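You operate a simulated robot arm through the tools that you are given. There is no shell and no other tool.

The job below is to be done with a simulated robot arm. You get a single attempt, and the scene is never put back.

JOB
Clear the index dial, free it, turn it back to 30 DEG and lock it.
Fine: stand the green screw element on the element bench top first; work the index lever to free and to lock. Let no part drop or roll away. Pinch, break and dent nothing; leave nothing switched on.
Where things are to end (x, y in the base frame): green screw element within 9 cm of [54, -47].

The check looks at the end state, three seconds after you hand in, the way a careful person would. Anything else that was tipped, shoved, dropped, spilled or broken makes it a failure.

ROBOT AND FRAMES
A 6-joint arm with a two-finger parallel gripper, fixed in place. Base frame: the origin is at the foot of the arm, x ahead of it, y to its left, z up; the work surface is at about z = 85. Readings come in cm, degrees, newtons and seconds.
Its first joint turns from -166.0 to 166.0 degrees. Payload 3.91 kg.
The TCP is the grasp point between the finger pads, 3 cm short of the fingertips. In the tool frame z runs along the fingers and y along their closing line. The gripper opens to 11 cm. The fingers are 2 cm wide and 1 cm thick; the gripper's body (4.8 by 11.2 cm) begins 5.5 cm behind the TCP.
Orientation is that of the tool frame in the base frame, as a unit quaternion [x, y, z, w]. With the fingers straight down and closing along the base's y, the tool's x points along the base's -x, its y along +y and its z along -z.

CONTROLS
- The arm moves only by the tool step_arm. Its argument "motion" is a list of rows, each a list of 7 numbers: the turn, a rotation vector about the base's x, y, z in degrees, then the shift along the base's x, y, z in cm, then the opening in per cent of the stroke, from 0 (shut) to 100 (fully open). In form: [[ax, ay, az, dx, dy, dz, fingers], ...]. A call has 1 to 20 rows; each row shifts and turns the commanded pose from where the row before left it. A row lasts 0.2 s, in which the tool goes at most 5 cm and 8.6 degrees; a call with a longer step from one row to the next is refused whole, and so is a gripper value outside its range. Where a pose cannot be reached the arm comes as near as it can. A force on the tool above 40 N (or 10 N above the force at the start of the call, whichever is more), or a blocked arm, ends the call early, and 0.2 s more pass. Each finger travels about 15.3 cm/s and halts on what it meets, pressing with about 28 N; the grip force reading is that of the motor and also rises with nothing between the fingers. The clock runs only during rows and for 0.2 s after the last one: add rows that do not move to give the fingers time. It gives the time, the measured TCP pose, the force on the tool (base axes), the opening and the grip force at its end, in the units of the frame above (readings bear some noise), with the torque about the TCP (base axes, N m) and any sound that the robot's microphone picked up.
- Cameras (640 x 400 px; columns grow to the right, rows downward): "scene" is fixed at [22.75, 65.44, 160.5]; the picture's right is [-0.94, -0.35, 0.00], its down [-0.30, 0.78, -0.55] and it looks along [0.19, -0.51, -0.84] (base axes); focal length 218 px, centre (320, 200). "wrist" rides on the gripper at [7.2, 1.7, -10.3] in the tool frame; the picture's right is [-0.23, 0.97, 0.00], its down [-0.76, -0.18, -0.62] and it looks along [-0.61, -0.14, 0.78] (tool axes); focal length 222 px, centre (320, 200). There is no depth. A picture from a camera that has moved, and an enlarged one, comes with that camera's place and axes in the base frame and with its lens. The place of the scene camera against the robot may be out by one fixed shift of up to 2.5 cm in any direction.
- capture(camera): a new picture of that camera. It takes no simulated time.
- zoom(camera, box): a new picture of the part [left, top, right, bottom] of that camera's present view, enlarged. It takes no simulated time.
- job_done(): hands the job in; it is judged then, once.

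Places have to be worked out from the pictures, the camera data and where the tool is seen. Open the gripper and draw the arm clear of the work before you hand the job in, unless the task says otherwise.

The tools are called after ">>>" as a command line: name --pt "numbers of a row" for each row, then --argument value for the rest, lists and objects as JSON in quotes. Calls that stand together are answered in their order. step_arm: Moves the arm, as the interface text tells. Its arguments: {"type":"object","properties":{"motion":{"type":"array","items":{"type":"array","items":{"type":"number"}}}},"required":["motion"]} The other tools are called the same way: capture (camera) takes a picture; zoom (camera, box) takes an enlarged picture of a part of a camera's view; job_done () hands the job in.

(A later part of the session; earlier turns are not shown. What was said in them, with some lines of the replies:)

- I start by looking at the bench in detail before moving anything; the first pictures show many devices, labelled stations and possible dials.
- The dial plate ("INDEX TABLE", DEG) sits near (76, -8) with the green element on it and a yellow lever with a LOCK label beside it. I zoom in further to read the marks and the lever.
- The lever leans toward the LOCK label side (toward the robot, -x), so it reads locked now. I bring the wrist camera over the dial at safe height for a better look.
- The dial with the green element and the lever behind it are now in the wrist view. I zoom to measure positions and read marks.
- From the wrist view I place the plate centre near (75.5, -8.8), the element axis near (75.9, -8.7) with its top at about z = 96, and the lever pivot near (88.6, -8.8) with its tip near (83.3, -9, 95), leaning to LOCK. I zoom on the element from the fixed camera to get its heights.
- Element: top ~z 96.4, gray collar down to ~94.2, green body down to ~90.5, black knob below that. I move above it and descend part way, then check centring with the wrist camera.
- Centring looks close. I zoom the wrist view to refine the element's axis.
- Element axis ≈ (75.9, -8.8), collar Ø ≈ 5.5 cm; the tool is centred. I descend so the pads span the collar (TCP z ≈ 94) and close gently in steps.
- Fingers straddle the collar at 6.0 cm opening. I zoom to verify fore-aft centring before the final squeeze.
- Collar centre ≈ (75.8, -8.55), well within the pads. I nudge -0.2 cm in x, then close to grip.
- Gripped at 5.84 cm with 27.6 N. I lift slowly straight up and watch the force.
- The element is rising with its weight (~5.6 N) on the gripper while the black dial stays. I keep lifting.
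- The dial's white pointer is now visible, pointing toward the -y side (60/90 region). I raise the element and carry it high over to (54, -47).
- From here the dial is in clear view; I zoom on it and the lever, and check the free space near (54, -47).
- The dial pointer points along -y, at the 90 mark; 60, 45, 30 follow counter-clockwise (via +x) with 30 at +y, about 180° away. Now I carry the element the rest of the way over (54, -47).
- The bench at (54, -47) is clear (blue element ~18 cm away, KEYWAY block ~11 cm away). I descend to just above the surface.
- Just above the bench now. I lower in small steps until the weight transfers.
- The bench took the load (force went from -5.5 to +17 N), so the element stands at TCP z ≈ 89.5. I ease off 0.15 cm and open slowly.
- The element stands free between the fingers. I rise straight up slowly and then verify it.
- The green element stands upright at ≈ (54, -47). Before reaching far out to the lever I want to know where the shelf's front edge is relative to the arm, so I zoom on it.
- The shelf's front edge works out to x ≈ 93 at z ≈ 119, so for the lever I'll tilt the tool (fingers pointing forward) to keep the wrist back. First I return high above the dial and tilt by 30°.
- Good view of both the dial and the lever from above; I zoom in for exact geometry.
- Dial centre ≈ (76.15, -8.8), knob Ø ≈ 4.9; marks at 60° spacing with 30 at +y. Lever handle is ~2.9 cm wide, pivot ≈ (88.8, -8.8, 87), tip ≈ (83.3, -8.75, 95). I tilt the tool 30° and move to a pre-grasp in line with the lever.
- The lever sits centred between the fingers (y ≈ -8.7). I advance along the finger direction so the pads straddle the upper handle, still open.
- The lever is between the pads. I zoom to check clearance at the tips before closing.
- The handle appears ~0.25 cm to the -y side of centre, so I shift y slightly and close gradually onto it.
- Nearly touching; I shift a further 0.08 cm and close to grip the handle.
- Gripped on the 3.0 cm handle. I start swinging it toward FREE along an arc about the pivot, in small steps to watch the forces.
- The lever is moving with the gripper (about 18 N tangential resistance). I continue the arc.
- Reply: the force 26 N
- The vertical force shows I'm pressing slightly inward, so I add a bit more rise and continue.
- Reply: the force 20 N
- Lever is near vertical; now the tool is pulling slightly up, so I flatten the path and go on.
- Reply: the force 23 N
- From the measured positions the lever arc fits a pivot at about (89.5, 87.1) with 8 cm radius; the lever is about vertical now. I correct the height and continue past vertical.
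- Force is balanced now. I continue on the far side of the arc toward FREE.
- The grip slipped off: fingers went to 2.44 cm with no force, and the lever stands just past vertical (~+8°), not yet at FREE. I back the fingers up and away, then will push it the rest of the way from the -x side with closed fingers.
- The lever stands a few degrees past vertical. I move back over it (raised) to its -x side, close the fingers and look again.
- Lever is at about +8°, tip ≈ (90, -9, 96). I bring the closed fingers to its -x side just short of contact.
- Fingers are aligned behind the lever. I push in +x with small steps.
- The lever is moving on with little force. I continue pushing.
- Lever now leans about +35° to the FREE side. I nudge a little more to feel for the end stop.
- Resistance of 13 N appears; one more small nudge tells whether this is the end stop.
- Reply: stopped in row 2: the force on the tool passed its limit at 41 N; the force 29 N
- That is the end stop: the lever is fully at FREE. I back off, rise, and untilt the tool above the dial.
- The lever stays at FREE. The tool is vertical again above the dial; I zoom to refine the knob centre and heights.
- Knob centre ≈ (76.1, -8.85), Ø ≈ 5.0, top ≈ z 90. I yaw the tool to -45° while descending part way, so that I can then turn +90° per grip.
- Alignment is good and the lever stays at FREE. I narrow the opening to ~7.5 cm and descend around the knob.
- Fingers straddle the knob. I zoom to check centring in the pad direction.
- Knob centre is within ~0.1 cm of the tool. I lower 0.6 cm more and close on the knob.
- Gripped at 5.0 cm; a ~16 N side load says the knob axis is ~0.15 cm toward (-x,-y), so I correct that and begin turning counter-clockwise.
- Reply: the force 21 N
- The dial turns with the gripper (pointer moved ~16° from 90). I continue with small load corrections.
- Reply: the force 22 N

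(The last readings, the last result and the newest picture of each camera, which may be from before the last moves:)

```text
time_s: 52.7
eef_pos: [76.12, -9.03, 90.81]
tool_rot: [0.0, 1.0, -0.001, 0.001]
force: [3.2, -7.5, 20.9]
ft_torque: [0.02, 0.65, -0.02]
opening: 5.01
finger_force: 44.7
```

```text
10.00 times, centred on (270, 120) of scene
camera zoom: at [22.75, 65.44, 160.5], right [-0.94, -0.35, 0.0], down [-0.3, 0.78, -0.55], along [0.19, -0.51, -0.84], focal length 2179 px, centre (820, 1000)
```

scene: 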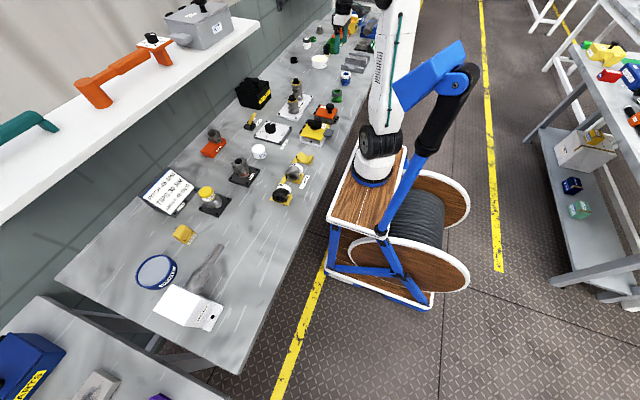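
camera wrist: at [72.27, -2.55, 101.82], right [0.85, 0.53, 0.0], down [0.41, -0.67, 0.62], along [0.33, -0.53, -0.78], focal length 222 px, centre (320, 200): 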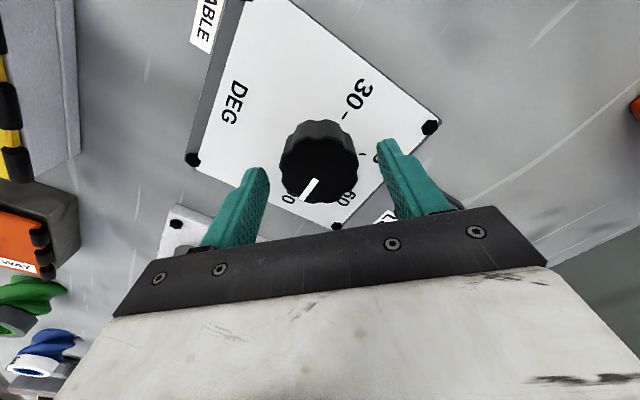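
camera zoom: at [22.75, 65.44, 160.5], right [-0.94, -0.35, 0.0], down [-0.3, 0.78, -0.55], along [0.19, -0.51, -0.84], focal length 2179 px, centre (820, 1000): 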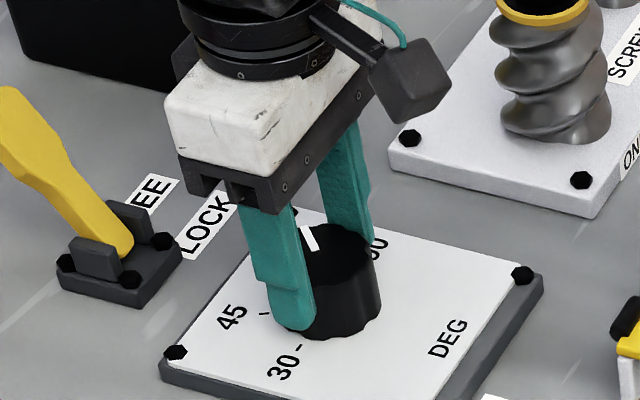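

Pointer is now halfway between 90 and 60 (45° turned). I relax the vertical load and turn another 45°.

>>> step_arm --pt "0 0 5 0 -0.08 0.07 38" --pt "0 0 7 0 0 0 38" --pt "0 0 7 0 0 0 38" --pt "0 0 7 0 0 0 38" --pt "0 0 7 0 0 0 38" --pt "0 0 7 0 0 0 38" --pt "0 0 5 0 0 0 38" --pt "0 0 0 0 0 0 38"

>>> zoom --camera "wrist" --box '[220, 90, 420, 230]'

>>> zoom --camera "scene" --box '[238, 100, 302, 140]'

```text
time_s: 54.5
eef_pos: [76.13, -9.01, 90.79]
tool_rot: [-0.382, 0.924, -0.002, -0.001]
force: [15.5, -9.8, 21.8]
ft_torque: [0.36, -0.91, -0.04]
opening: 5.01
finger_force: 44.5
```

```text
2.86 times, centred on (320, 160) of wrist
camera zoom: at [69.81, -12.97, 101.25], right [-0.53, 0.85, 0.0], down [0.66, 0.42, 0.62], along [0.53, 0.33, -0.78], focal length 635 px, centre (320, 314)
```

zoom: 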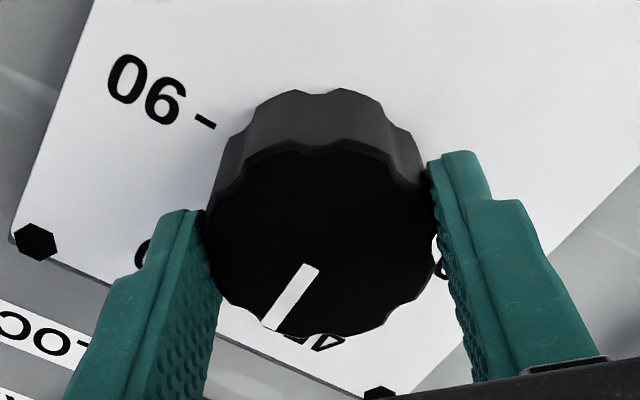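

```text
10.00 times, centred on (270, 120) of scene
camera zoom: at [22.75, 65.44, 160.5], right [-0.94, -0.35, 0.0], down [-0.3, 0.78, -0.55], along [0.19, -0.51, -0.84], focal length 2179 px, centre (820, 1000)
```

zoom: 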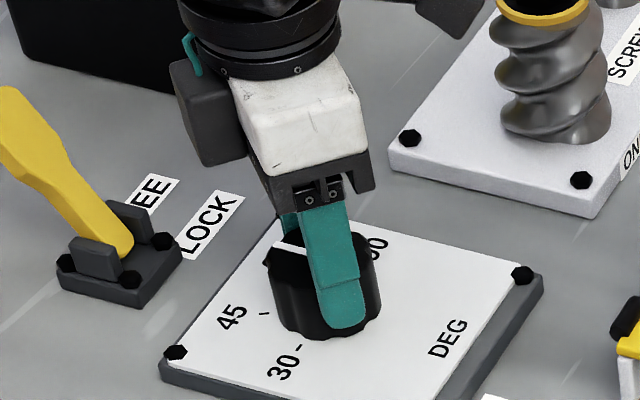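

Pointer is now midway between 60 and 45 (90° turned). I release, rotate the open gripper back by 90° in place, and will regrip.

>>> step_arm --pt "0 0 0 0 0 0 46" --pt "0 0 0 0 0 0 55" --pt "0 0 0 0 0 0.3 68" --pt "0 0 0 0 0 0.3 68" --pt "0 0 -7.5 0 0 0 68" --pt "0 0 -7.5 0 0 0 68" --pt "0 0 -7.5 0 0 0 68" --pt "0 0 -7.5 0 0 0 68" --pt "0 0 -7.5 0 0 0 68" --pt "0 0 -7.5 0 0 0 68" --pt "0 0 0 0 0 0 68"

>>> zoom --camera "wrist" --box '[220, 90, 420, 230]'

```text
time_s: 56.9
eef_pos: [76.04, -9.02, 91.27]
tool_rot: [0.001, 1.0, 0.0, -0.003]
force: [-0.5, 0.5, -0.1]
ft_torque: [0.01, 0.0, -0.02]
opening: 7.48
finger_force: 0.0
```

```text
2.86 times, centred on (320, 160) of wrist
camera zoom: at [68.82, -7.33, 101.8], right [0.23, 0.97, 0.0], down [0.76, -0.18, 0.62], along [0.6, -0.14, -0.78], focal length 635 px, centre (320, 314)
```

zoom: 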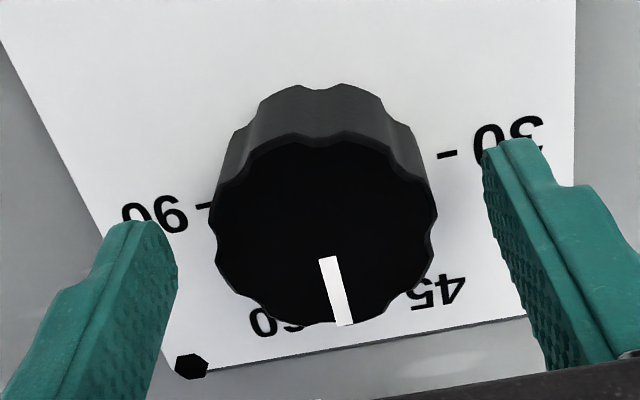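

Pointer points +x, exactly midway — the turn was slip-free. I rotate the open gripper to -45° and regrip the knob.

>>> step_arm --pt "0 0 -7.5 0 0 0 68" --pt "0 0 -7.5 0 0 0 68" --pt "0 0 -7.5 0 0 0 68" --pt "0 0 -7.5 0 0 0 68" --pt "0 0 -7.5 0 0 -0.2 68" --pt "0 0 -7.5 0 0 -0.2 68" --pt "0 0 0 0 0 0 60" --pt "0 0 0 0 0 0 53" --pt "0 0 0 0 0 0 49" --pt "0 0 0 0 0 0 46" --pt "0 0 0 0 0 0 44" --pt "0 0 0 0 0 0 42" --pt "0 0 0 0 0 0 42"

>>> zoom --camera "wrist" --box '[220, 90, 420, 230]'

```text
time_s: 59.7
eef_pos: [76.24, -9.08, 91.03]
tool_rot: [0.382, 0.924, 0.0, -0.002]
force: [8.3, 7.6, -1.3]
ft_torque: [0.07, -0.31, 0.01]
opening: 5.14
finger_force: 5.2
```

```text
2.86 times, centred on (320, 160) of wrist
camera zoom: at [72.23, -2.73, 101.43], right [0.85, 0.53, 0.0], down [0.41, -0.67, 0.62], along [0.33, -0.53, -0.78], focal length 635 px, centre (320, 314)
```

zoom: 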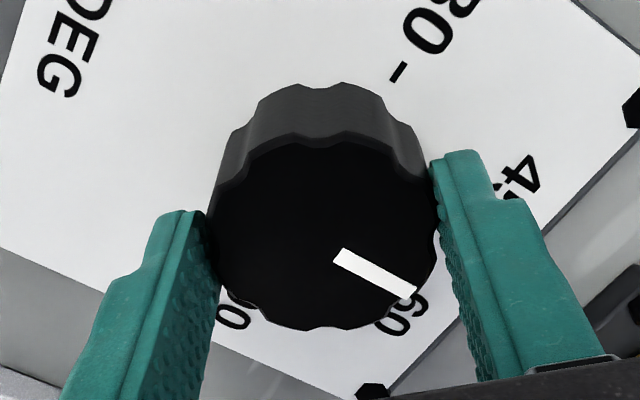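

Contact is a bit one-sided; I shift slightly toward (+x,+y) and tighten.

>>> step_arm --pt "0 0 0 0.06 0.06 0 40" --pt "0 0 0 0 0 0 38" --pt "0 0 0 0 0 0 38" --pt "0 0 0 0 0 0 38"

>>> zoom --camera "wrist" --box '[220, 90, 420, 230]'

```text
time_s: 60.7
eef_pos: [76.22, -9.0, 91.05]
tool_rot: [0.383, 0.924, 0.0, -0.001]
force: [14.3, 5.5, 13.0]
ft_torque: [0.36, 0.3, -0.01]
opening: 5.02
finger_force: 44.9
```

```text
2.86 times, centred on (320, 160) of wrist
camera zoom: at [72.26, -2.68, 101.42], right [0.85, 0.53, 0.0], down [0.41, -0.67, 0.62], along [0.33, -0.53, -0.78], focal length 635 px, centre (320, 314)
```

zoom: 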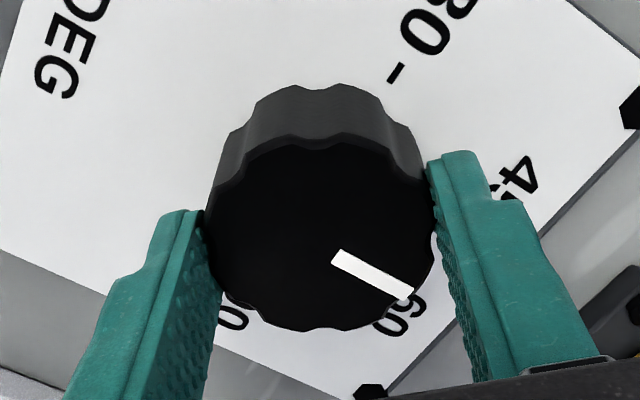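

Firm grip now. I turn another 45°.

>>> step_arm --pt "0 0 4 0.08 0.05 0.03 38" --pt "0 0 6.5 0 0 0 38" --pt "0 0 7 0 0 0 38" --pt "0 0 7 0 0 0 38" --pt "0 0 7 0 0 0 38" --pt "0 0 7 0 0 0 38" --pt "0 0 6.5 0 0 0 38" --pt "0 0 0 0 0 0 38"

>>> zoom --camera "wrist" --box '[220, 90, 420, 230]'

```text
time_s: 62.5
eef_pos: [76.21, -9.07, 91.06]
tool_rot: [0.0, 1.0, -0.001, -0.005]
force: [5.6, -9.6, -5.5]
ft_torque: [-0.41, 0.23, 0.04]
opening: 5.0
finger_force: 45.1
```

```text
2.86 times, centred on (320, 160) of wrist
camera zoom: at [68.96, -7.32, 101.43], right [0.23, 0.97, 0.0], down [0.77, -0.18, 0.62], along [0.6, -0.14, -0.79], focal length 635 px, centre (320, 314)
```

zoom: 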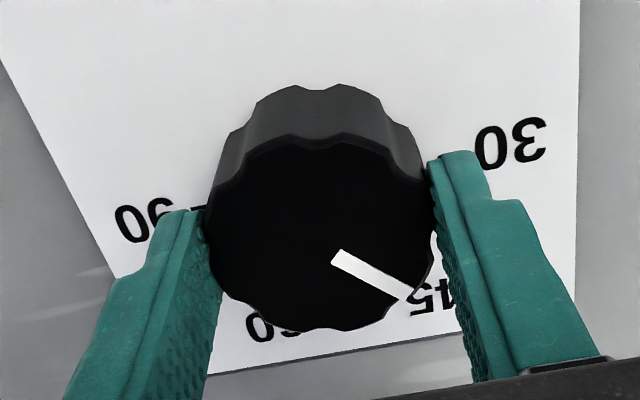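

Pointer is now at +45°, between 45 and 30. I turn the last 45° toward 30, stopping a little short to check.

>>> step_arm --pt "0 0 5 -0.04 -0.06 0 38" --pt "0 0 7 0 0 0 38" --pt "0 0 7 0 0 0 38" --pt "0 0 7 0 0 0 38" --pt "0 0 7 0 0 0 38" --pt "0 0 7 0 0 0 38" --pt "0 0 0 0 0 0 38"

>>> zoom --camera "wrist" --box '[220, 90, 420, 230]'

>>> zoom --camera "scene" --box '[238, 100, 302, 140]'

```text
time_s: 64.1
eef_pos: [76.21, -9.1, 91.08]
tool_rot: [-0.342, 0.94, -0.001, -0.002]
force: [10.3, -7.9, -8.9]
ft_torque: [-0.43, 0.56, 0.02]
opening: 5.0
finger_force: 45.4
```

```text
2.86 times, centred on (320, 160) of wrist
camera zoom: at [69.55, -12.38, 101.42], right [-0.45, 0.89, 0.0], down [0.7, 0.36, 0.62], along [0.55, 0.28, -0.78], focal length 635 px, centre (320, 314)
```

zoom: 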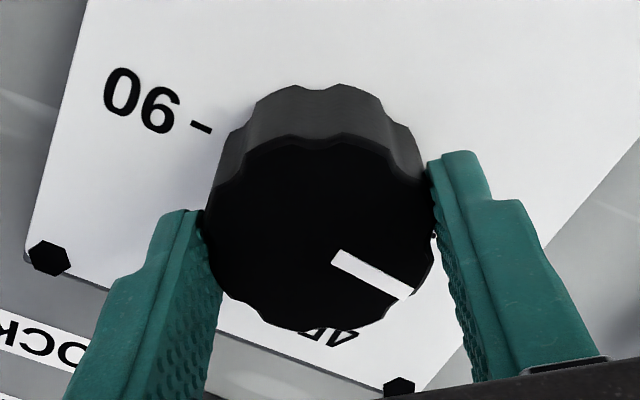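

```text
10.00 times, centred on (270, 120) of scene
camera zoom: at [22.75, 65.44, 160.5], right [-0.94, -0.35, 0.0], down [-0.3, 0.78, -0.55], along [0.19, -0.51, -0.84], focal length 2179 px, centre (820, 1000)
```

zoom: 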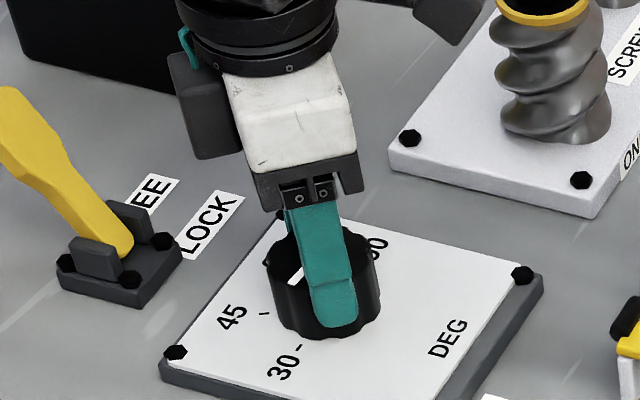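

Pointer computes to ≈ 85° (tool yaw 40°), so 5° more brings it to the 30 mark at 90°. I turn that, then open carefully.

>>> step_arm --pt "0 0 3 -0.03 -0.03 0.02 38" --pt "0 0 2 0 0 0 38" --pt "0 0 0 0 0 0 38" --pt "0 0 0 0 0 0 38"

>>> zoom --camera "wrist" --box '[220, 90, 420, 230]'

```text
time_s: 65.1
eef_pos: [76.18, -9.06, 91.02]
tool_rot: [-0.383, 0.924, -0.001, -0.003]
force: [13.1, -7.4, -16.3]
ft_torque: [0.48, -1.15, -0.01]
opening: 5.0
finger_force: 45.0
```

```text
2.86 times, centred on (320, 160) of wrist
camera zoom: at [69.87, -12.94, 101.43], right [-0.53, 0.85, 0.0], down [0.67, 0.41, 0.62], along [0.53, 0.33, -0.78], focal length 635 px, centre (320, 314)
```

zoom: 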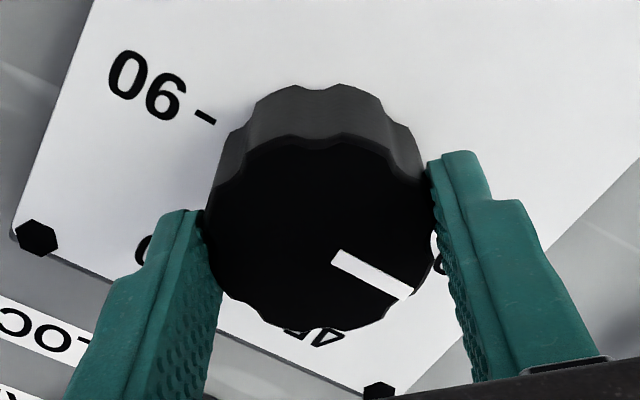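

Tool yaw is 45°, so the pointer should be at the 30 mark. I open the fingers gently, rise, and check from above.

>>> step_arm --pt "0 0 0 0 0 0 45" --pt "0 0 0 0 0 0 52" --pt "0 0 0 0 0 0 62" --pt "0 0 0 0 0 0 68" --pt "0 0 0 0 0 1 68" --pt "0 0 0 0 0 2 68" --pt "0 0 0 0 0 3 68" --pt "0 0 0 0 0 4 68" --pt "0 0 -7.5 0 0 4 68" --pt "0 0 -7.5 0 0 4 68" --pt "0 0 -7.5 0 0 2 68" --pt "0 0 -7.5 0 0 0 68" --pt "0 0 -7.5 0 0 0 68" --pt "0 0 -7.5 0 0 0 68" --pt "0 0 0 0 0 0 68"

>>> zoom --camera "wrist" --box '[270, 60, 370, 130]'

>>> zoom --camera "scene" --box '[254, 118, 300, 146]'

>>> capture --camera "wrist"

```text
time_s: 68.3
eef_pos: [76.01, -9.13, 111.0]
tool_rot: [0.0, 1.0, -0.001, -0.002]
force: [0.0, 0.6, 0.6]
ft_torque: [0.01, 0.0, -0.03]
opening: 7.47
finger_force: 0.1
```

```text
5.71 times, centred on (320, 95) of wrist
camera zoom: at [68.89, -7.33, 121.43], right [0.23, 0.97, 0.0], down [0.76, -0.18, 0.62], along [0.6, -0.14, -0.78], focal length 1269 px, centre (320, 800)
```

zoom: 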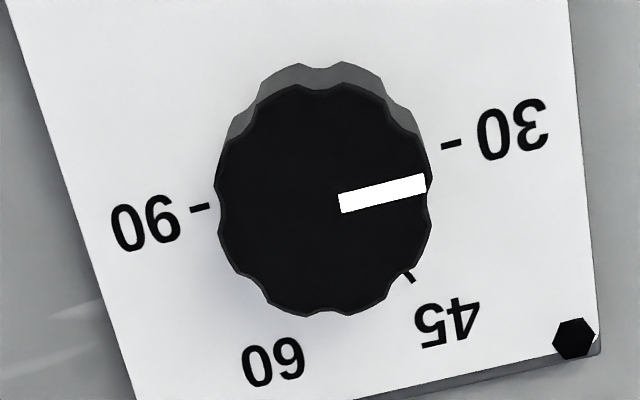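

```text
13.91 times, centred on (277, 132) of scene
camera zoom: at [22.75, 65.44, 160.5], right [-0.94, -0.35, 0.0], down [-0.3, 0.78, -0.55], along [0.19, -0.51, -0.84], focal length 3032 px, centre (918, 1146)
```

zoom: 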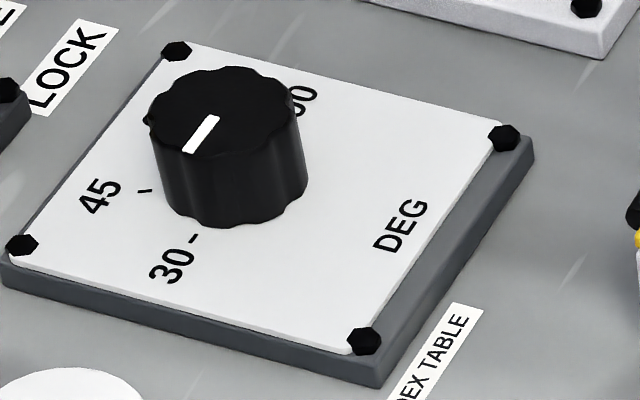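

```text
taken
camera wrist: at [68.89, -7.33, 121.43], right [0.23, 0.97, 0.0], down [0.76, -0.18, 0.62], along [0.6, -0.14, -0.78], focal length 222 px, centre (320, 200)
```

wrist: 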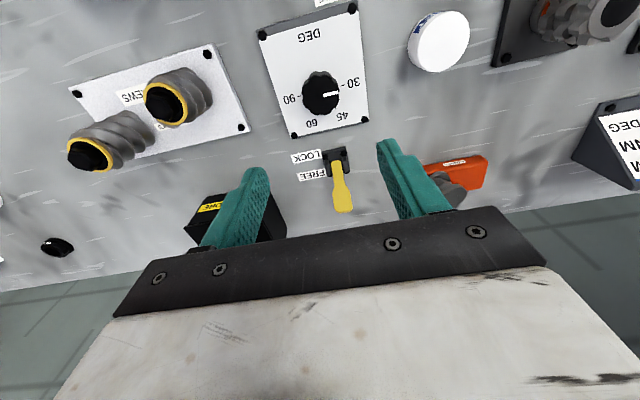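

The pointer is parallel to the 30–90 tick line and points at 30. To lock, I'll draw the lever back from its far (+x) side with closed fingers, passing beside it on the -y side and keeping the tool tilted ~38° so the wrist stays away from the shelf.

>>> step_arm --pt "0 -7.6 0 1.6 -1 -0.5 40" --pt "0 -7.6 0 1.6 -1 -1 20" --pt "0 -7.6 0 1.6 -1 -1 0" --pt "0 -7.6 0 1.6 -1 -1 0" --pt "0 -7.6 0 1.6 -0.7 -1 0" --pt "0 0 0 1.5 0 -1.5 0" --pt "0 0 0 1.5 0 -2 0" --pt "0 0 0 0 0 0 0"

>>> capture --camera "wrist"

>>> zoom --camera "scene" --box '[192, 60, 302, 140]'

```text
time_s: 70.1
eef_pos: [87.26, -13.83, 103.07]
tool_rot: [0.0, 0.946, 0.0, 0.325]
force: [-0.2, 0.2, 0.7]
ft_torque: [0.04, -0.01, -0.01]
opening: 0.0
finger_force: 28.3
```

```text
taken
camera wrist: at [75.16, -12.09, 106.82], right [0.18, 0.97, 0.14], down [0.22, -0.18, 0.96], along [0.96, -0.14, -0.25], focal length 222 px, centre (320, 200)
```

wrist: 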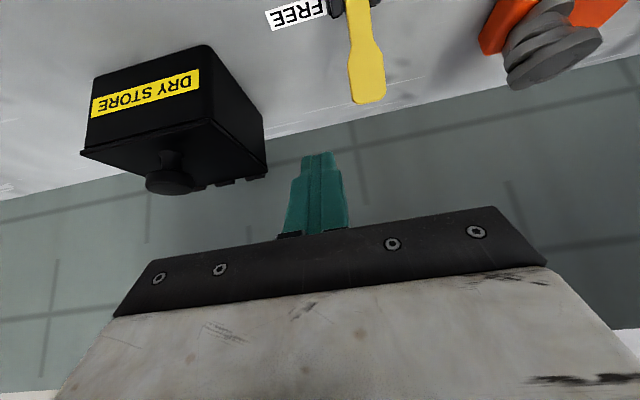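

```text
5.00 times, centred on (247, 100) of scene
camera zoom: at [22.75, 65.44, 160.5], right [-0.94, -0.35, 0.0], down [-0.3, 0.78, -0.55], along [0.19, -0.51, -0.84], focal length 1090 px, centre (685, 700)
```

zoom: 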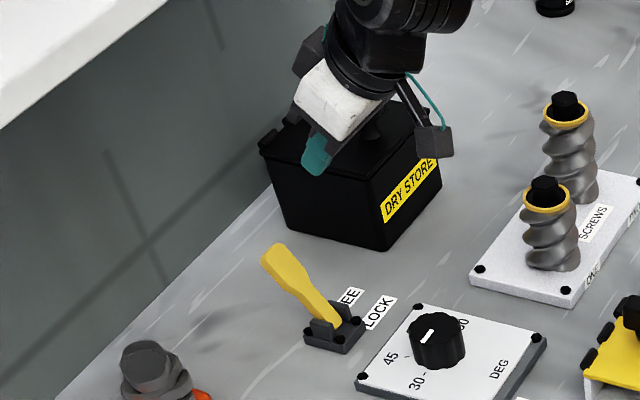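

The shelf and the DRY STORE box are clear of this path. I advance beside the lever to just behind it (x ≈ 97, z ≈ 95), still on its -y side.

>>> step_arm --pt "0 0 0 1.9 0 -1.6 0" --pt "0 0 0 1.9 0 -1.6 0" --pt "0 0 0 1.9 0 -1.6 0" --pt "0 0 0 1.9 0 -1.6 0" --pt "0 0 0 1.9 0 -1.6 0" --pt "0 0 0 0 0 0 0"

>>> capture --camera "wrist"

>>> zoom --camera "scene" --box '[192, 60, 302, 140]'

```text
time_s: 71.5
eef_pos: [96.65, -13.93, 95.05]
tool_rot: [0.0, 0.946, -0.001, 0.323]
force: [-0.5, 0.6, 0.1]
ft_torque: [0.01, 0.0, 0.0]
opening: 0.0
finger_force: 28.2
```

```text
taken
camera wrist: at [84.61, -12.09, 98.9], right [0.18, 0.97, 0.14], down [0.22, -0.18, 0.96], along [0.96, -0.14, -0.25], focal length 222 px, centre (320, 200)
```

wrist: 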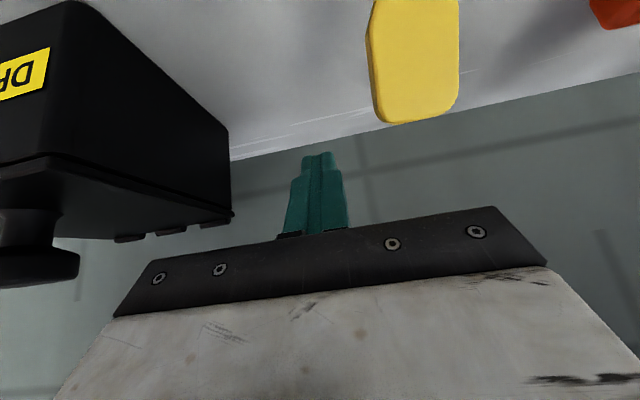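

```text
5.00 times, centred on (247, 100) of scene
camera zoom: at [22.75, 65.44, 160.5], right [-0.94, -0.35, 0.0], down [-0.3, 0.78, -0.55], along [0.19, -0.51, -0.84], focal length 1090 px, centre (685, 700)
```

zoom: 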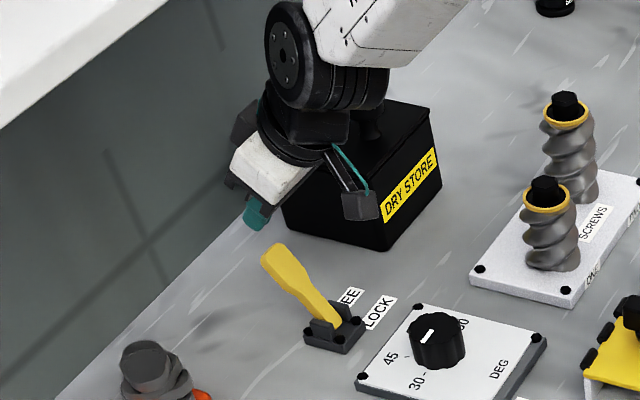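

The lever tip computes to ≈ (93, -9, 94), so the fingers at x ≈ 96.6 are clear behind it. I move +y to line up behind the lever.

>>> step_arm --pt "0 0 0 0 1.6 0 0" --pt "0 0 0 0 1.6 0 0" --pt "0 0 0 0 1.6 0 0" --pt "0 0 0 0 0 0 0"

>>> capture --camera "wrist"

>>> zoom --camera "scene" --box '[212, 85, 292, 135]'

```text
time_s: 72.5
eef_pos: [96.56, -8.97, 95.14]
tool_rot: [0.001, 0.946, 0.0, 0.323]
force: [0.3, -0.4, -0.6]
ft_torque: [0.01, 0.0, -0.02]
opening: 0.0
finger_force: 27.8
```

```text
taken
camera wrist: at [84.58, -7.27, 98.88], right [0.18, 0.97, 0.14], down [0.22, -0.18, 0.96], along [0.96, -0.14, -0.25], focal length 222 px, centre (320, 200)
```

wrist: 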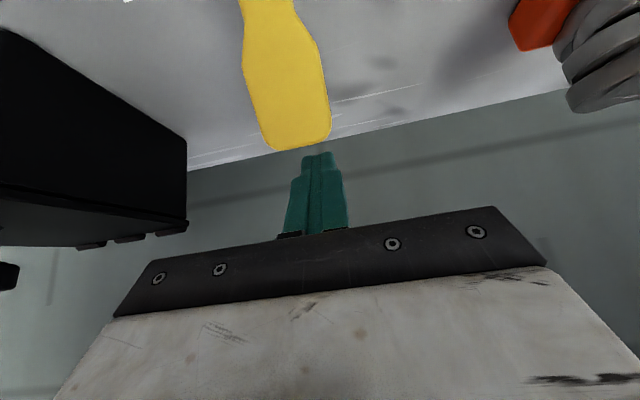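

```text
8.00 times, centred on (252, 110) of scene
camera zoom: at [22.75, 65.44, 160.5], right [-0.94, -0.35, 0.0], down [-0.3, 0.78, -0.55], along [0.19, -0.51, -0.84], focal length 1743 px, centre (864, 920)
```

zoom: 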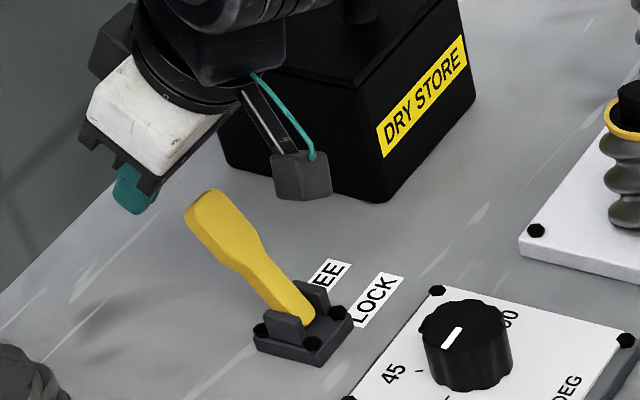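

Fingers are lined up behind the lever tip. I lower slightly for overlap and ease -x to find contact.

>>> step_arm --pt "0 0 0 -0.4 0 -0.6 0" --pt "0 0 0 -0.5 0 0 0" --pt "0 0 0 -0.3 0 0 0" --pt "0 0 0 0 0 0 0"

>>> zoom --camera "wrist" --box '[220, 60, 420, 240]'

>>> zoom --camera "scene" --box '[212, 85, 292, 135]'

```text
time_s: 73.5
eef_pos: [95.36, -8.99, 94.49]
tool_rot: [0.0, 0.947, 0.0, 0.323]
force: [0.1, -1.3, 0.0]
ft_torque: [0.05, -0.01, 0.02]
opening: 0.01
finger_force: 27.9
```

```text
2.22 times, centred on (320, 150) of wrist
camera zoom: at [83.34, -7.25, 98.25], right [0.18, 0.97, 0.14], down [0.22, -0.18, 0.96], along [0.96, -0.14, -0.25], focal length 494 px, centre (320, 311)
```

zoom: 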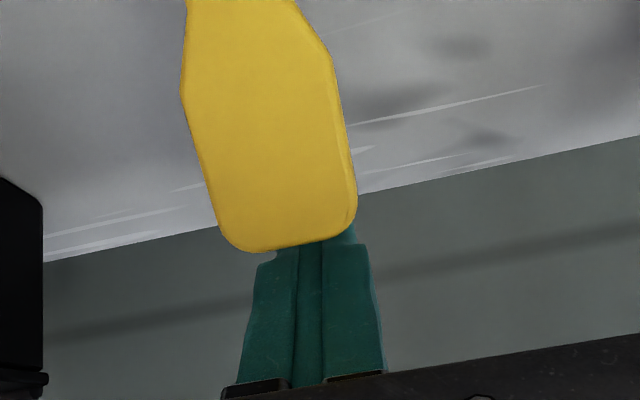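

```text
8.00 times, centred on (252, 110) of scene
camera zoom: at [22.75, 65.44, 160.5], right [-0.94, -0.35, 0.0], down [-0.3, 0.78, -0.55], along [0.19, -0.51, -0.84], focal length 1743 px, centre (864, 920)
```

zoom: 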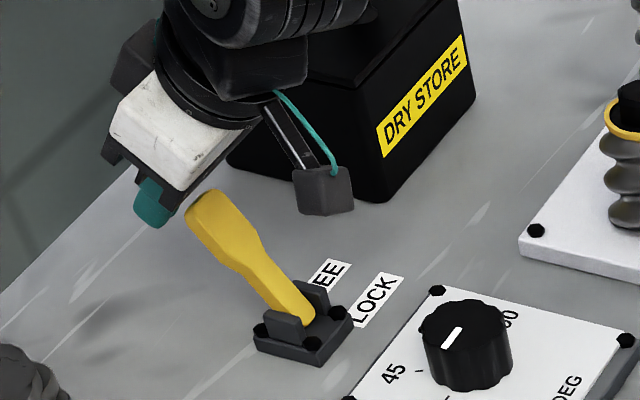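

Fingertips are behind the lever's tip. I continue in small steps, adding upward motion so the finger follows the lever's arc.

>>> step_arm --pt "0 0 0 -0.3 0 0 0" --pt "0 0 0 -0.3 0 0.1 0" --pt "0 0 0 -0.3 0 0.2 0"

>>> zoom --camera "scene" --box '[212, 85, 292, 135]'

```text
time_s: 74.3
eef_pos: [94.59, -8.99, 94.71]
tool_rot: [0.001, 0.946, 0.0, 0.323]
force: [-0.3, 0.9, -0.6]
ft_torque: [0.0, 0.01, 0.02]
opening: 0.0
finger_force: 27.8
```

```text
8.00 times, centred on (252, 110) of scene
camera zoom: at [22.75, 65.44, 160.5], right [-0.94, -0.35, 0.0], down [-0.3, 0.78, -0.55], along [0.19, -0.51, -0.84], focal length 1743 px, centre (864, 920)
```

zoom: 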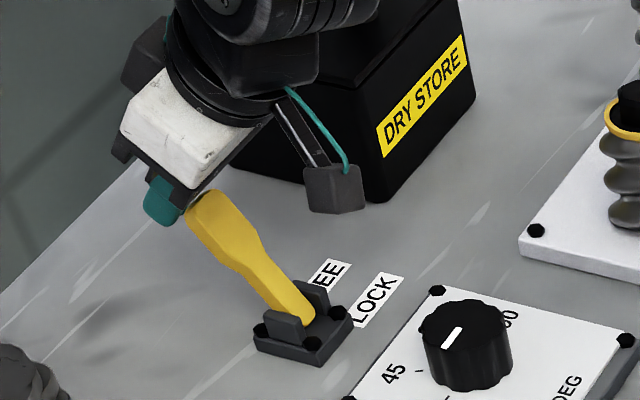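

No contact force yet; I continue with the same kind of steps.

>>> step_arm --pt "0 0 0 -0.3 0 0.05 0" --pt "0 0 0 -0.3 0 0.15 0" --pt "0 0 0 -0.3 0 0.2 0"

>>> zoom --camera "scene" --box '[212, 85, 292, 135]'

>>> zoom --camera "wrist" --box '[220, 60, 420, 240]'

```text
time_s: 75.1
eef_pos: [93.7, -8.88, 95.27]
tool_rot: [0.0, 0.946, 0.0, 0.324]
force: [3.2, 1.6, 4.5]
ft_torque: [0.01, -0.05, 0.0]
opening: 0.02
finger_force: 28.3
```

```text
8.00 times, centred on (252, 110) of scene
camera zoom: at [22.75, 65.44, 160.5], right [-0.94, -0.35, 0.0], down [-0.3, 0.78, -0.55], along [0.19, -0.51, -0.84], focal length 1743 px, centre (864, 920)
```

zoom: 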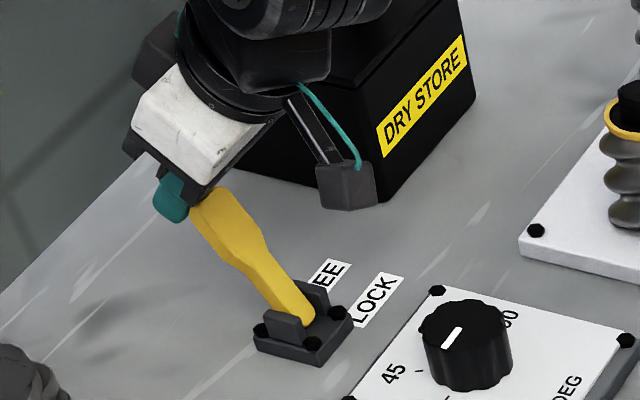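

```text
2.22 times, centred on (320, 150) of wrist
camera zoom: at [81.61, -7.22, 99.02], right [0.18, 0.97, 0.14], down [0.22, -0.18, 0.96], along [0.96, -0.14, -0.25], focal length 494 px, centre (320, 311)
```

zoom: 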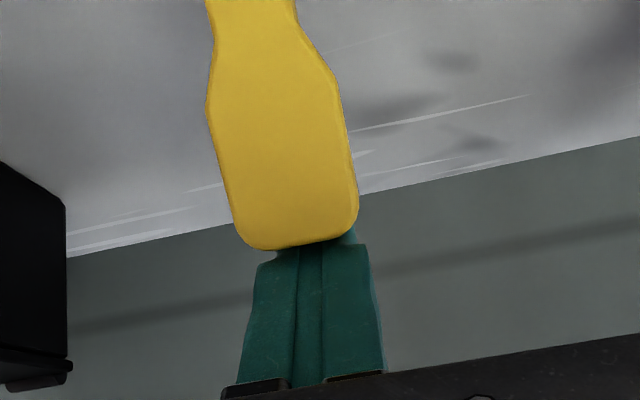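

Contact at ~5 N and the lever starts moving back. I continue along the arc.

>>> step_arm --pt "0 0 0 -0.4 0 0.25 0" --pt "0 0 0 -0.45 0 0.25 0" --pt "0 0 0 -0.5 0 0.22 0"

>>> zoom --camera "scene" --box '[212, 85, 292, 135]'

```text
time_s: 75.9
eef_pos: [92.28, -8.96, 95.96]
tool_rot: [0.001, 0.947, 0.0, 0.322]
force: [1.7, 0.7, 3.7]
ft_torque: [-0.01, 0.04, -0.03]
opening: 0.04
finger_force: 27.8
```

```text
8.00 times, centred on (252, 110) of scene
camera zoom: at [22.75, 65.44, 160.5], right [-0.94, -0.35, 0.0], down [-0.3, 0.78, -0.55], along [0.19, -0.51, -0.84], focal length 1743 px, centre (864, 920)
```

zoom: 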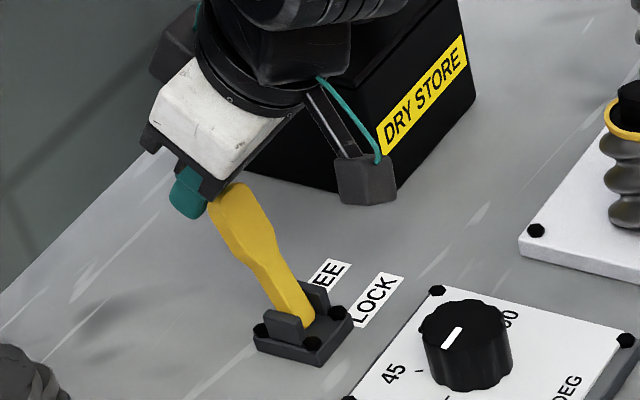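

The lever follows at only ~4 N. I keep going past vertical.

>>> step_arm --pt "0 0 0 -0.5 0 0.15 0" --pt "0 0 0 -0.5 0 0.1 0" --pt "0 0 0 -0.5 0 0.1 0" --pt "0 0 0 -0.5 0 0.05 0" --pt "0 0 0 -0.5 0 0 0"

>>> zoom --camera "scene" --box '[212, 85, 292, 135]'

```text
time_s: 77.1
eef_pos: [89.75, -8.93, 96.28]
tool_rot: [0.0, 0.947, 0.0, 0.323]
force: [0.4, 0.3, 1.3]
ft_torque: [0.02, 0.02, 0.0]
opening: 0.0
finger_force: 28.1
```

```text
8.00 times, centred on (252, 110) of scene
camera zoom: at [22.75, 65.44, 160.5], right [-0.94, -0.35, 0.0], down [-0.3, 0.78, -0.55], along [0.19, -0.51, -0.84], focal length 1743 px, centre (864, 920)
```

zoom: 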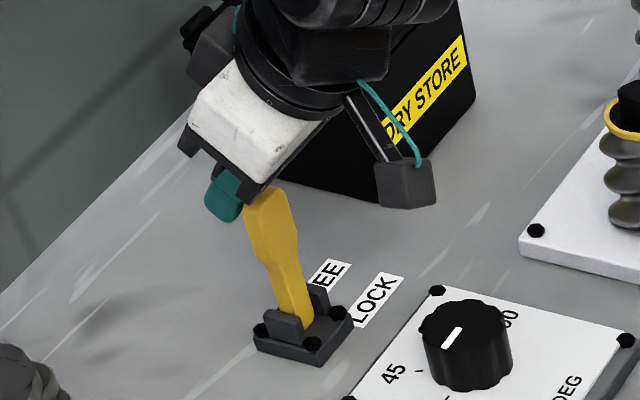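

Lever is about vertical. I continue -x, lowering slightly to follow the arc down toward LOCK.

>>> step_arm --pt "0 0 0 -0.6 0 0 0" --pt "0 0 0 -0.6 0 -0.05 0" --pt "0 0 0 -0.6 0 -0.1 0" --pt "0 0 0 -0.6 0 -0.15 0"

>>> zoom --camera "scene" --box '[222, 85, 302, 135]'

>>> capture --camera "wrist"

```text
time_s: 78.1
eef_pos: [87.13, -8.88, 96.0]
tool_rot: [0.001, 0.946, -0.001, 0.324]
force: [0.1, -1.2, 2.0]
ft_torque: [-0.01, 0.03, 0.0]
opening: 0.0
finger_force: 27.9
```

```text
8.00 times, centred on (262, 110) of scene
camera zoom: at [22.75, 65.44, 160.5], right [-0.94, -0.35, 0.0], down [-0.3, 0.78, -0.55], along [0.19, -0.51, -0.84], focal length 1743 px, centre (784, 920)
```

zoom: 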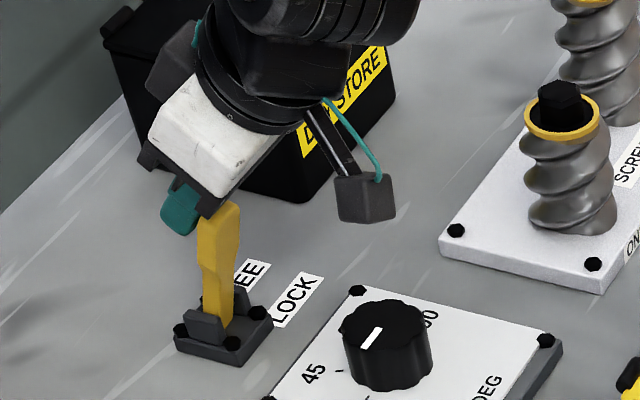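

```text
taken
camera wrist: at [75.21, -7.22, 99.8], right [0.18, 0.97, 0.14], down [0.22, -0.18, 0.96], along [0.96, -0.14, -0.25], focal length 222 px, centre (320, 200)
```

wrist: 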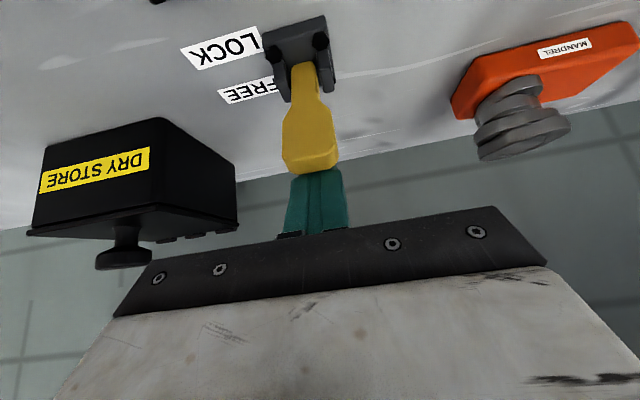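

Lever is past vertical (~-12°) toward LOCK. I continue.

>>> step_arm --pt "0 0 0 -0.6 0 -0.15 0" --pt "0 0 0 -0.6 0 -0.2 0" --pt "0 0 0 -0.5 0 -0.2 0"

>>> zoom --camera "scene" --box '[222, 85, 302, 135]'

```text
time_s: 78.9
eef_pos: [85.62, -9.01, 95.41]
tool_rot: [0.001, 0.946, 0.0, 0.324]
force: [0.0, -0.4, -0.5]
ft_torque: [-0.01, 0.03, 0.01]
opening: 0.0
finger_force: 28.2
```

```text
8.00 times, centred on (262, 110) of scene
camera zoom: at [22.75, 65.44, 160.5], right [-0.94, -0.35, 0.0], down [-0.3, 0.78, -0.55], along [0.19, -0.51, -0.84], focal length 1743 px, centre (784, 920)
```

zoom: 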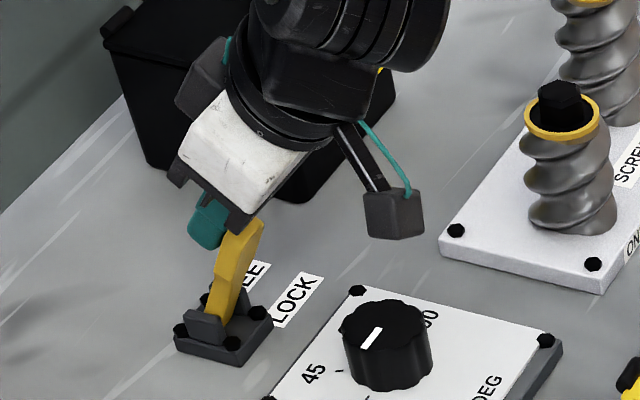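

Lever is now well on the LOCK side. I push the remaining bit until the stop is felt.

>>> step_arm --pt "0 0 0 -0.4 0 -0.15 0" --pt "0 0 0 -0.4 0 -0.2 0"

>>> zoom --camera "scene" --box '[222, 85, 302, 135]'

```text
time_s: 79.5
eef_pos: [84.92, -8.98, 95.06]
tool_rot: [-0.001, 0.946, 0.0, 0.324]
force: [2.2, -0.3, 0.4]
ft_torque: [-0.05, 0.01, 0.0]
opening: 0.02
finger_force: 27.9
```

```text
8.00 times, centred on (262, 110) of scene
camera zoom: at [22.75, 65.44, 160.5], right [-0.94, -0.35, 0.0], down [-0.3, 0.78, -0.55], along [0.19, -0.51, -0.84], focal length 1743 px, centre (784, 920)
```

zoom: 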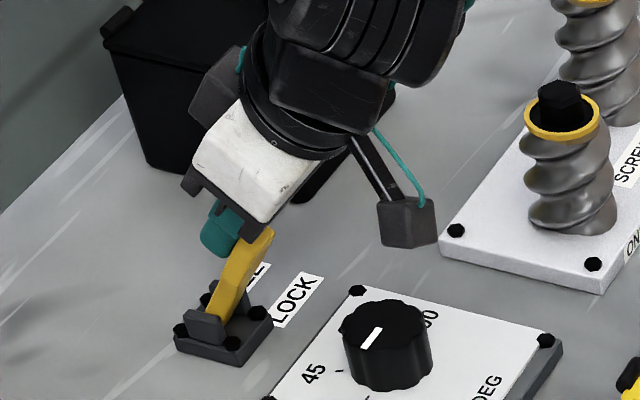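

The lever looks almost exactly as it did at the start (LOCK). I press a little more to confirm the stop.

>>> step_arm --pt "0 0 0 -0.2 0 -0.1 0" --pt "0 0 0 -0.2 0 -0.1 0"

>>> zoom --camera "scene" --box '[222, 85, 302, 135]'

```text
time_s: 80.1
eef_pos: [84.71, -8.88, 95.08]
tool_rot: [0.0, 0.945, 0.0, 0.326]
force: [30.9, 0.5, 12.8]
ft_torque: [0.0, -0.17, 0.01]
opening: 0.02
finger_force: 28.7
```

```text
8.00 times, centred on (262, 110) of scene
camera zoom: at [22.75, 65.44, 160.5], right [-0.94, -0.35, 0.0], down [-0.3, 0.78, -0.55], along [0.19, -0.51, -0.84], focal length 1743 px, centre (784, 920)
```

zoom: 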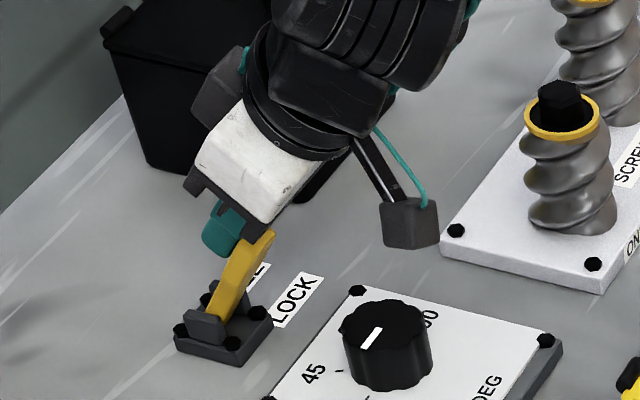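

The force rose to ~33 N: the LOCK stop is reached. I back off +x, rise clear and return to an upright pose for checking.

>>> step_arm --pt "0 0 0 0.4 0 0.2 0" --pt "0 0 0 0.5 0 1 0" --pt "0 0 0 0.2 0 2 0" --pt "0 0 0 -0.5 0 3 0" --pt "0 0 0 -1.5 0 3.5 0" --pt "0 0 0 -1.5 0 3.5 0" --pt "0 7.6 0 -1.5 0 3 0" --pt "0 7.6 0 -1.5 0 1.5 0" --pt "0 7.6 0 -1.5 0 0 0" --pt "0 7.6 0 -1.5 0 0 30" --pt "0 7.6 0 -1 0 0 60" --pt "0 0 0 0 0 0 60"

>>> capture --camera "wrist"

>>> zoom --camera "scene" --box '[222, 95, 302, 145]'

```text
time_s: 82.7
eef_pos: [74.96, -8.99, 112.52]
tool_rot: [0.001, 1.0, 0.0, -0.003]
force: [-0.3, -0.3, -0.1]
ft_torque: [0.02, 0.0, 0.0]
opening: 6.57
finger_force: 0.0
```

```text
taken
camera wrist: at [67.84, -7.23, 123.06], right [0.23, 0.97, 0.0], down [0.77, -0.18, 0.62], along [0.6, -0.14, -0.79], focal length 222 px, centre (320, 200)
```

wrist: 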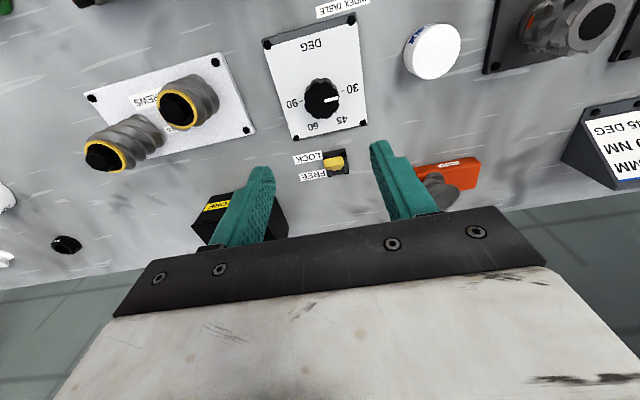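

```text
8.00 times, centred on (262, 120) of scene
camera zoom: at [22.75, 65.44, 160.5], right [-0.94, -0.35, 0.0], down [-0.3, 0.78, -0.55], along [0.19, -0.51, -0.84], focal length 1743 px, centre (784, 840)
```

zoom: 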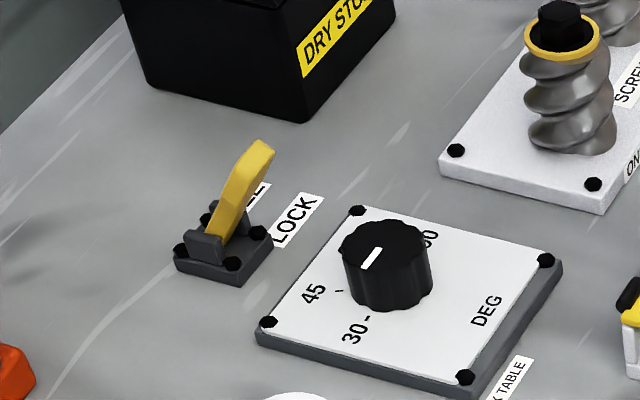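

The lever is back exactly where it was at the start (LOCK). I check the pointer against the 30 mark once more.

>>> zoom --camera "wrist" --box '[270, 60, 370, 130]'

>>> zoom --camera "wrist" --box '[280, 130, 380, 190]'

>>> capture --camera "scene"

```text
5.71 times, centred on (320, 95) of wrist
camera zoom: at [67.84, -7.23, 123.06], right [0.23, 0.97, 0.0], down [0.77, -0.18, 0.62], along [0.6, -0.14, -0.79], focal length 1269 px, centre (320, 800)
```

zoom: 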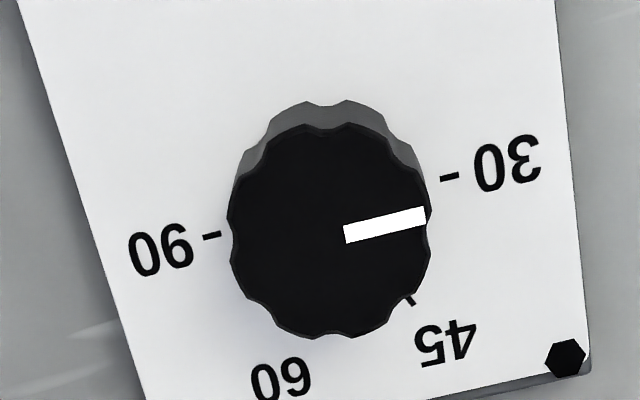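

```text
6.40 times, centred on (330, 160) of wrist
camera zoom: at [67.84, -7.23, 123.06], right [0.23, 0.97, 0.0], down [0.77, -0.18, 0.62], along [0.6, -0.14, -0.79], focal length 1422 px, centre (256, 456)
```

zoom: 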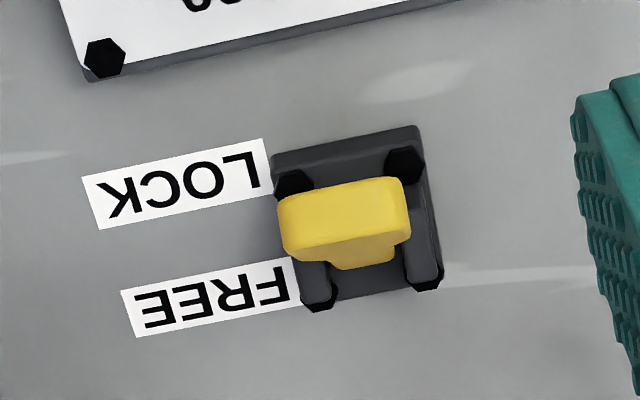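

```text
taken
```

scene: 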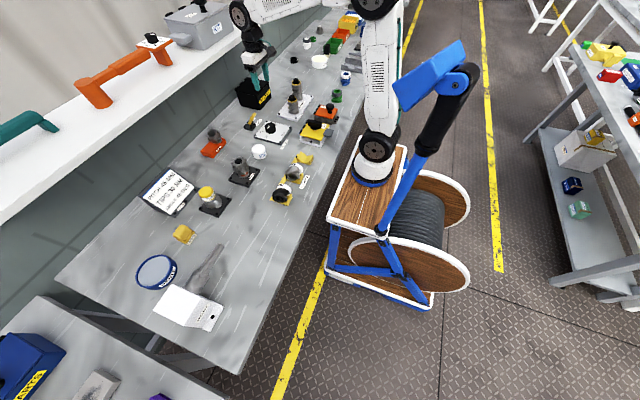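

Pointer lies exactly along +y at the 30 mark, lever at LOCK, everything else in place. I open the gripper and draw the arm back to its starting area.

>>> step_arm --pt "0 0 0 0 0 2 80" --pt "0 0 0 -2 -0.6 2 100" --pt "0 0 0 -3.5 -1.2 1 100" --pt "0 0 0 -3.5 -1.2 0.5 100" --pt "0 0 0 -3.5 -1.2 0 100" --pt "0 0 0 -3.5 -1.2 0 100" --pt "0 0 0 -3.5 -1.2 0 100" --pt "0 0 0 -3.5 -1.2 0 100" --pt "0 0 0 -3.5 -1.2 0 100" --pt "0 0 0 -3.5 -1.2 0 100" --pt "0 0 0 -3 -1 0 100" --pt "0 0 0 0 0 0 100"

>>> capture --camera "wrist"

>>> capture --camera "scene"

>>> zoom --camera "scene" --box '[222, 60, 382, 160]'

```text
time_s: 85.3
eef_pos: [41.89, -20.22, 118.06]
tool_rot: [0.0, 1.0, -0.001, -0.003]
force: [-0.3, 0.2, 0.1]
ft_torque: [0.01, 0.04, 0.0]
opening: 10.99
finger_force: 0.2
```

```text
taken
camera wrist: at [34.74, -18.43, 128.52], right [0.23, 0.97, 0.0], down [0.76, -0.18, 0.62], along [0.6, -0.14, -0.79], focal length 222 px, centre (320, 200)
```

wrist: 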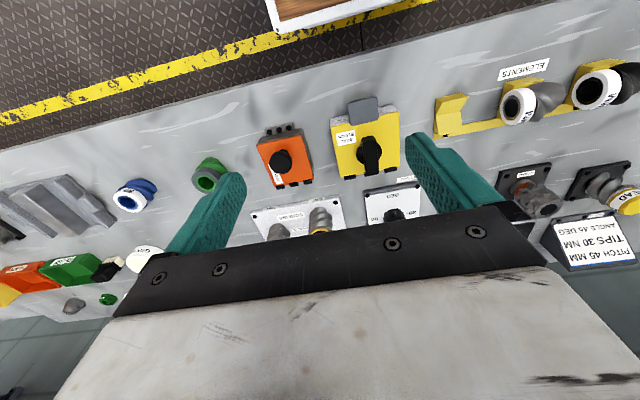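

```text
taken
```

scene: 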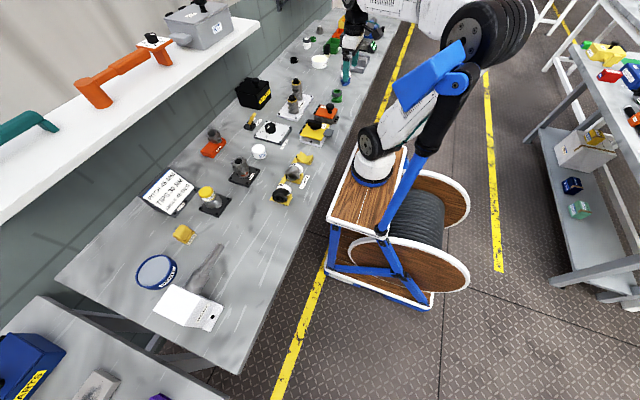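

```text
4.00 times, centred on (302, 110) of scene
camera zoom: at [22.75, 65.44, 160.5], right [-0.94, -0.35, 0.0], down [-0.3, 0.78, -0.55], along [0.19, -0.51, -0.84], focal length 872 px, centre (392, 560)
```

zoom: 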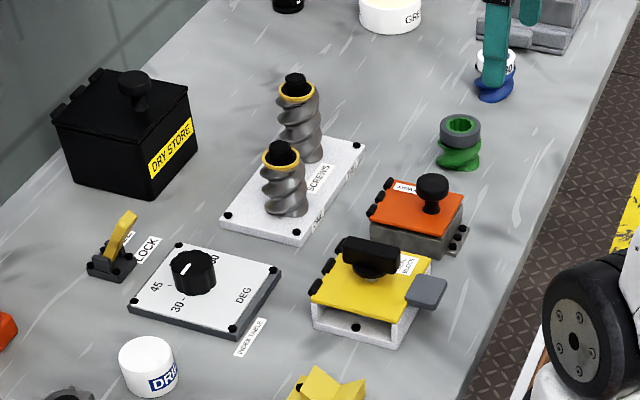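

The final pictures show the green element upright at ≈ (54, -47), the dial pointer on 30 and the lever at LOCK. No other part has moved, the gripper is open and the arm is clear, so I hand in the job.

>>> job_done

```text
The job is handed in.
```

I cleared the dial, turned it back to 30 DEG and locked it. I handed the job in without testing that the lock actually holds the dial.

- **Green screw element:** it stands upright on the bench top at about (54, -47), clear of everything around it.
- **Index dial:** the lever went to its FREE stop, then I turned the dial about 180° from 90 back through 60 and 45. The pointer now lines up with the 30 tick to within about a degree.
- **Index lever:** it is back against its LOCK stop, in the same position as at the start. My grip slipped off it on the way to FREE, so I finished that swing by pushing with closed fingers. I also used closed fingers to bring it back to LOCK.
- **Everything else:** in the final pictures nothing else looks moved, tipped or damaged. The gripper is open and the arm is back near where it started.
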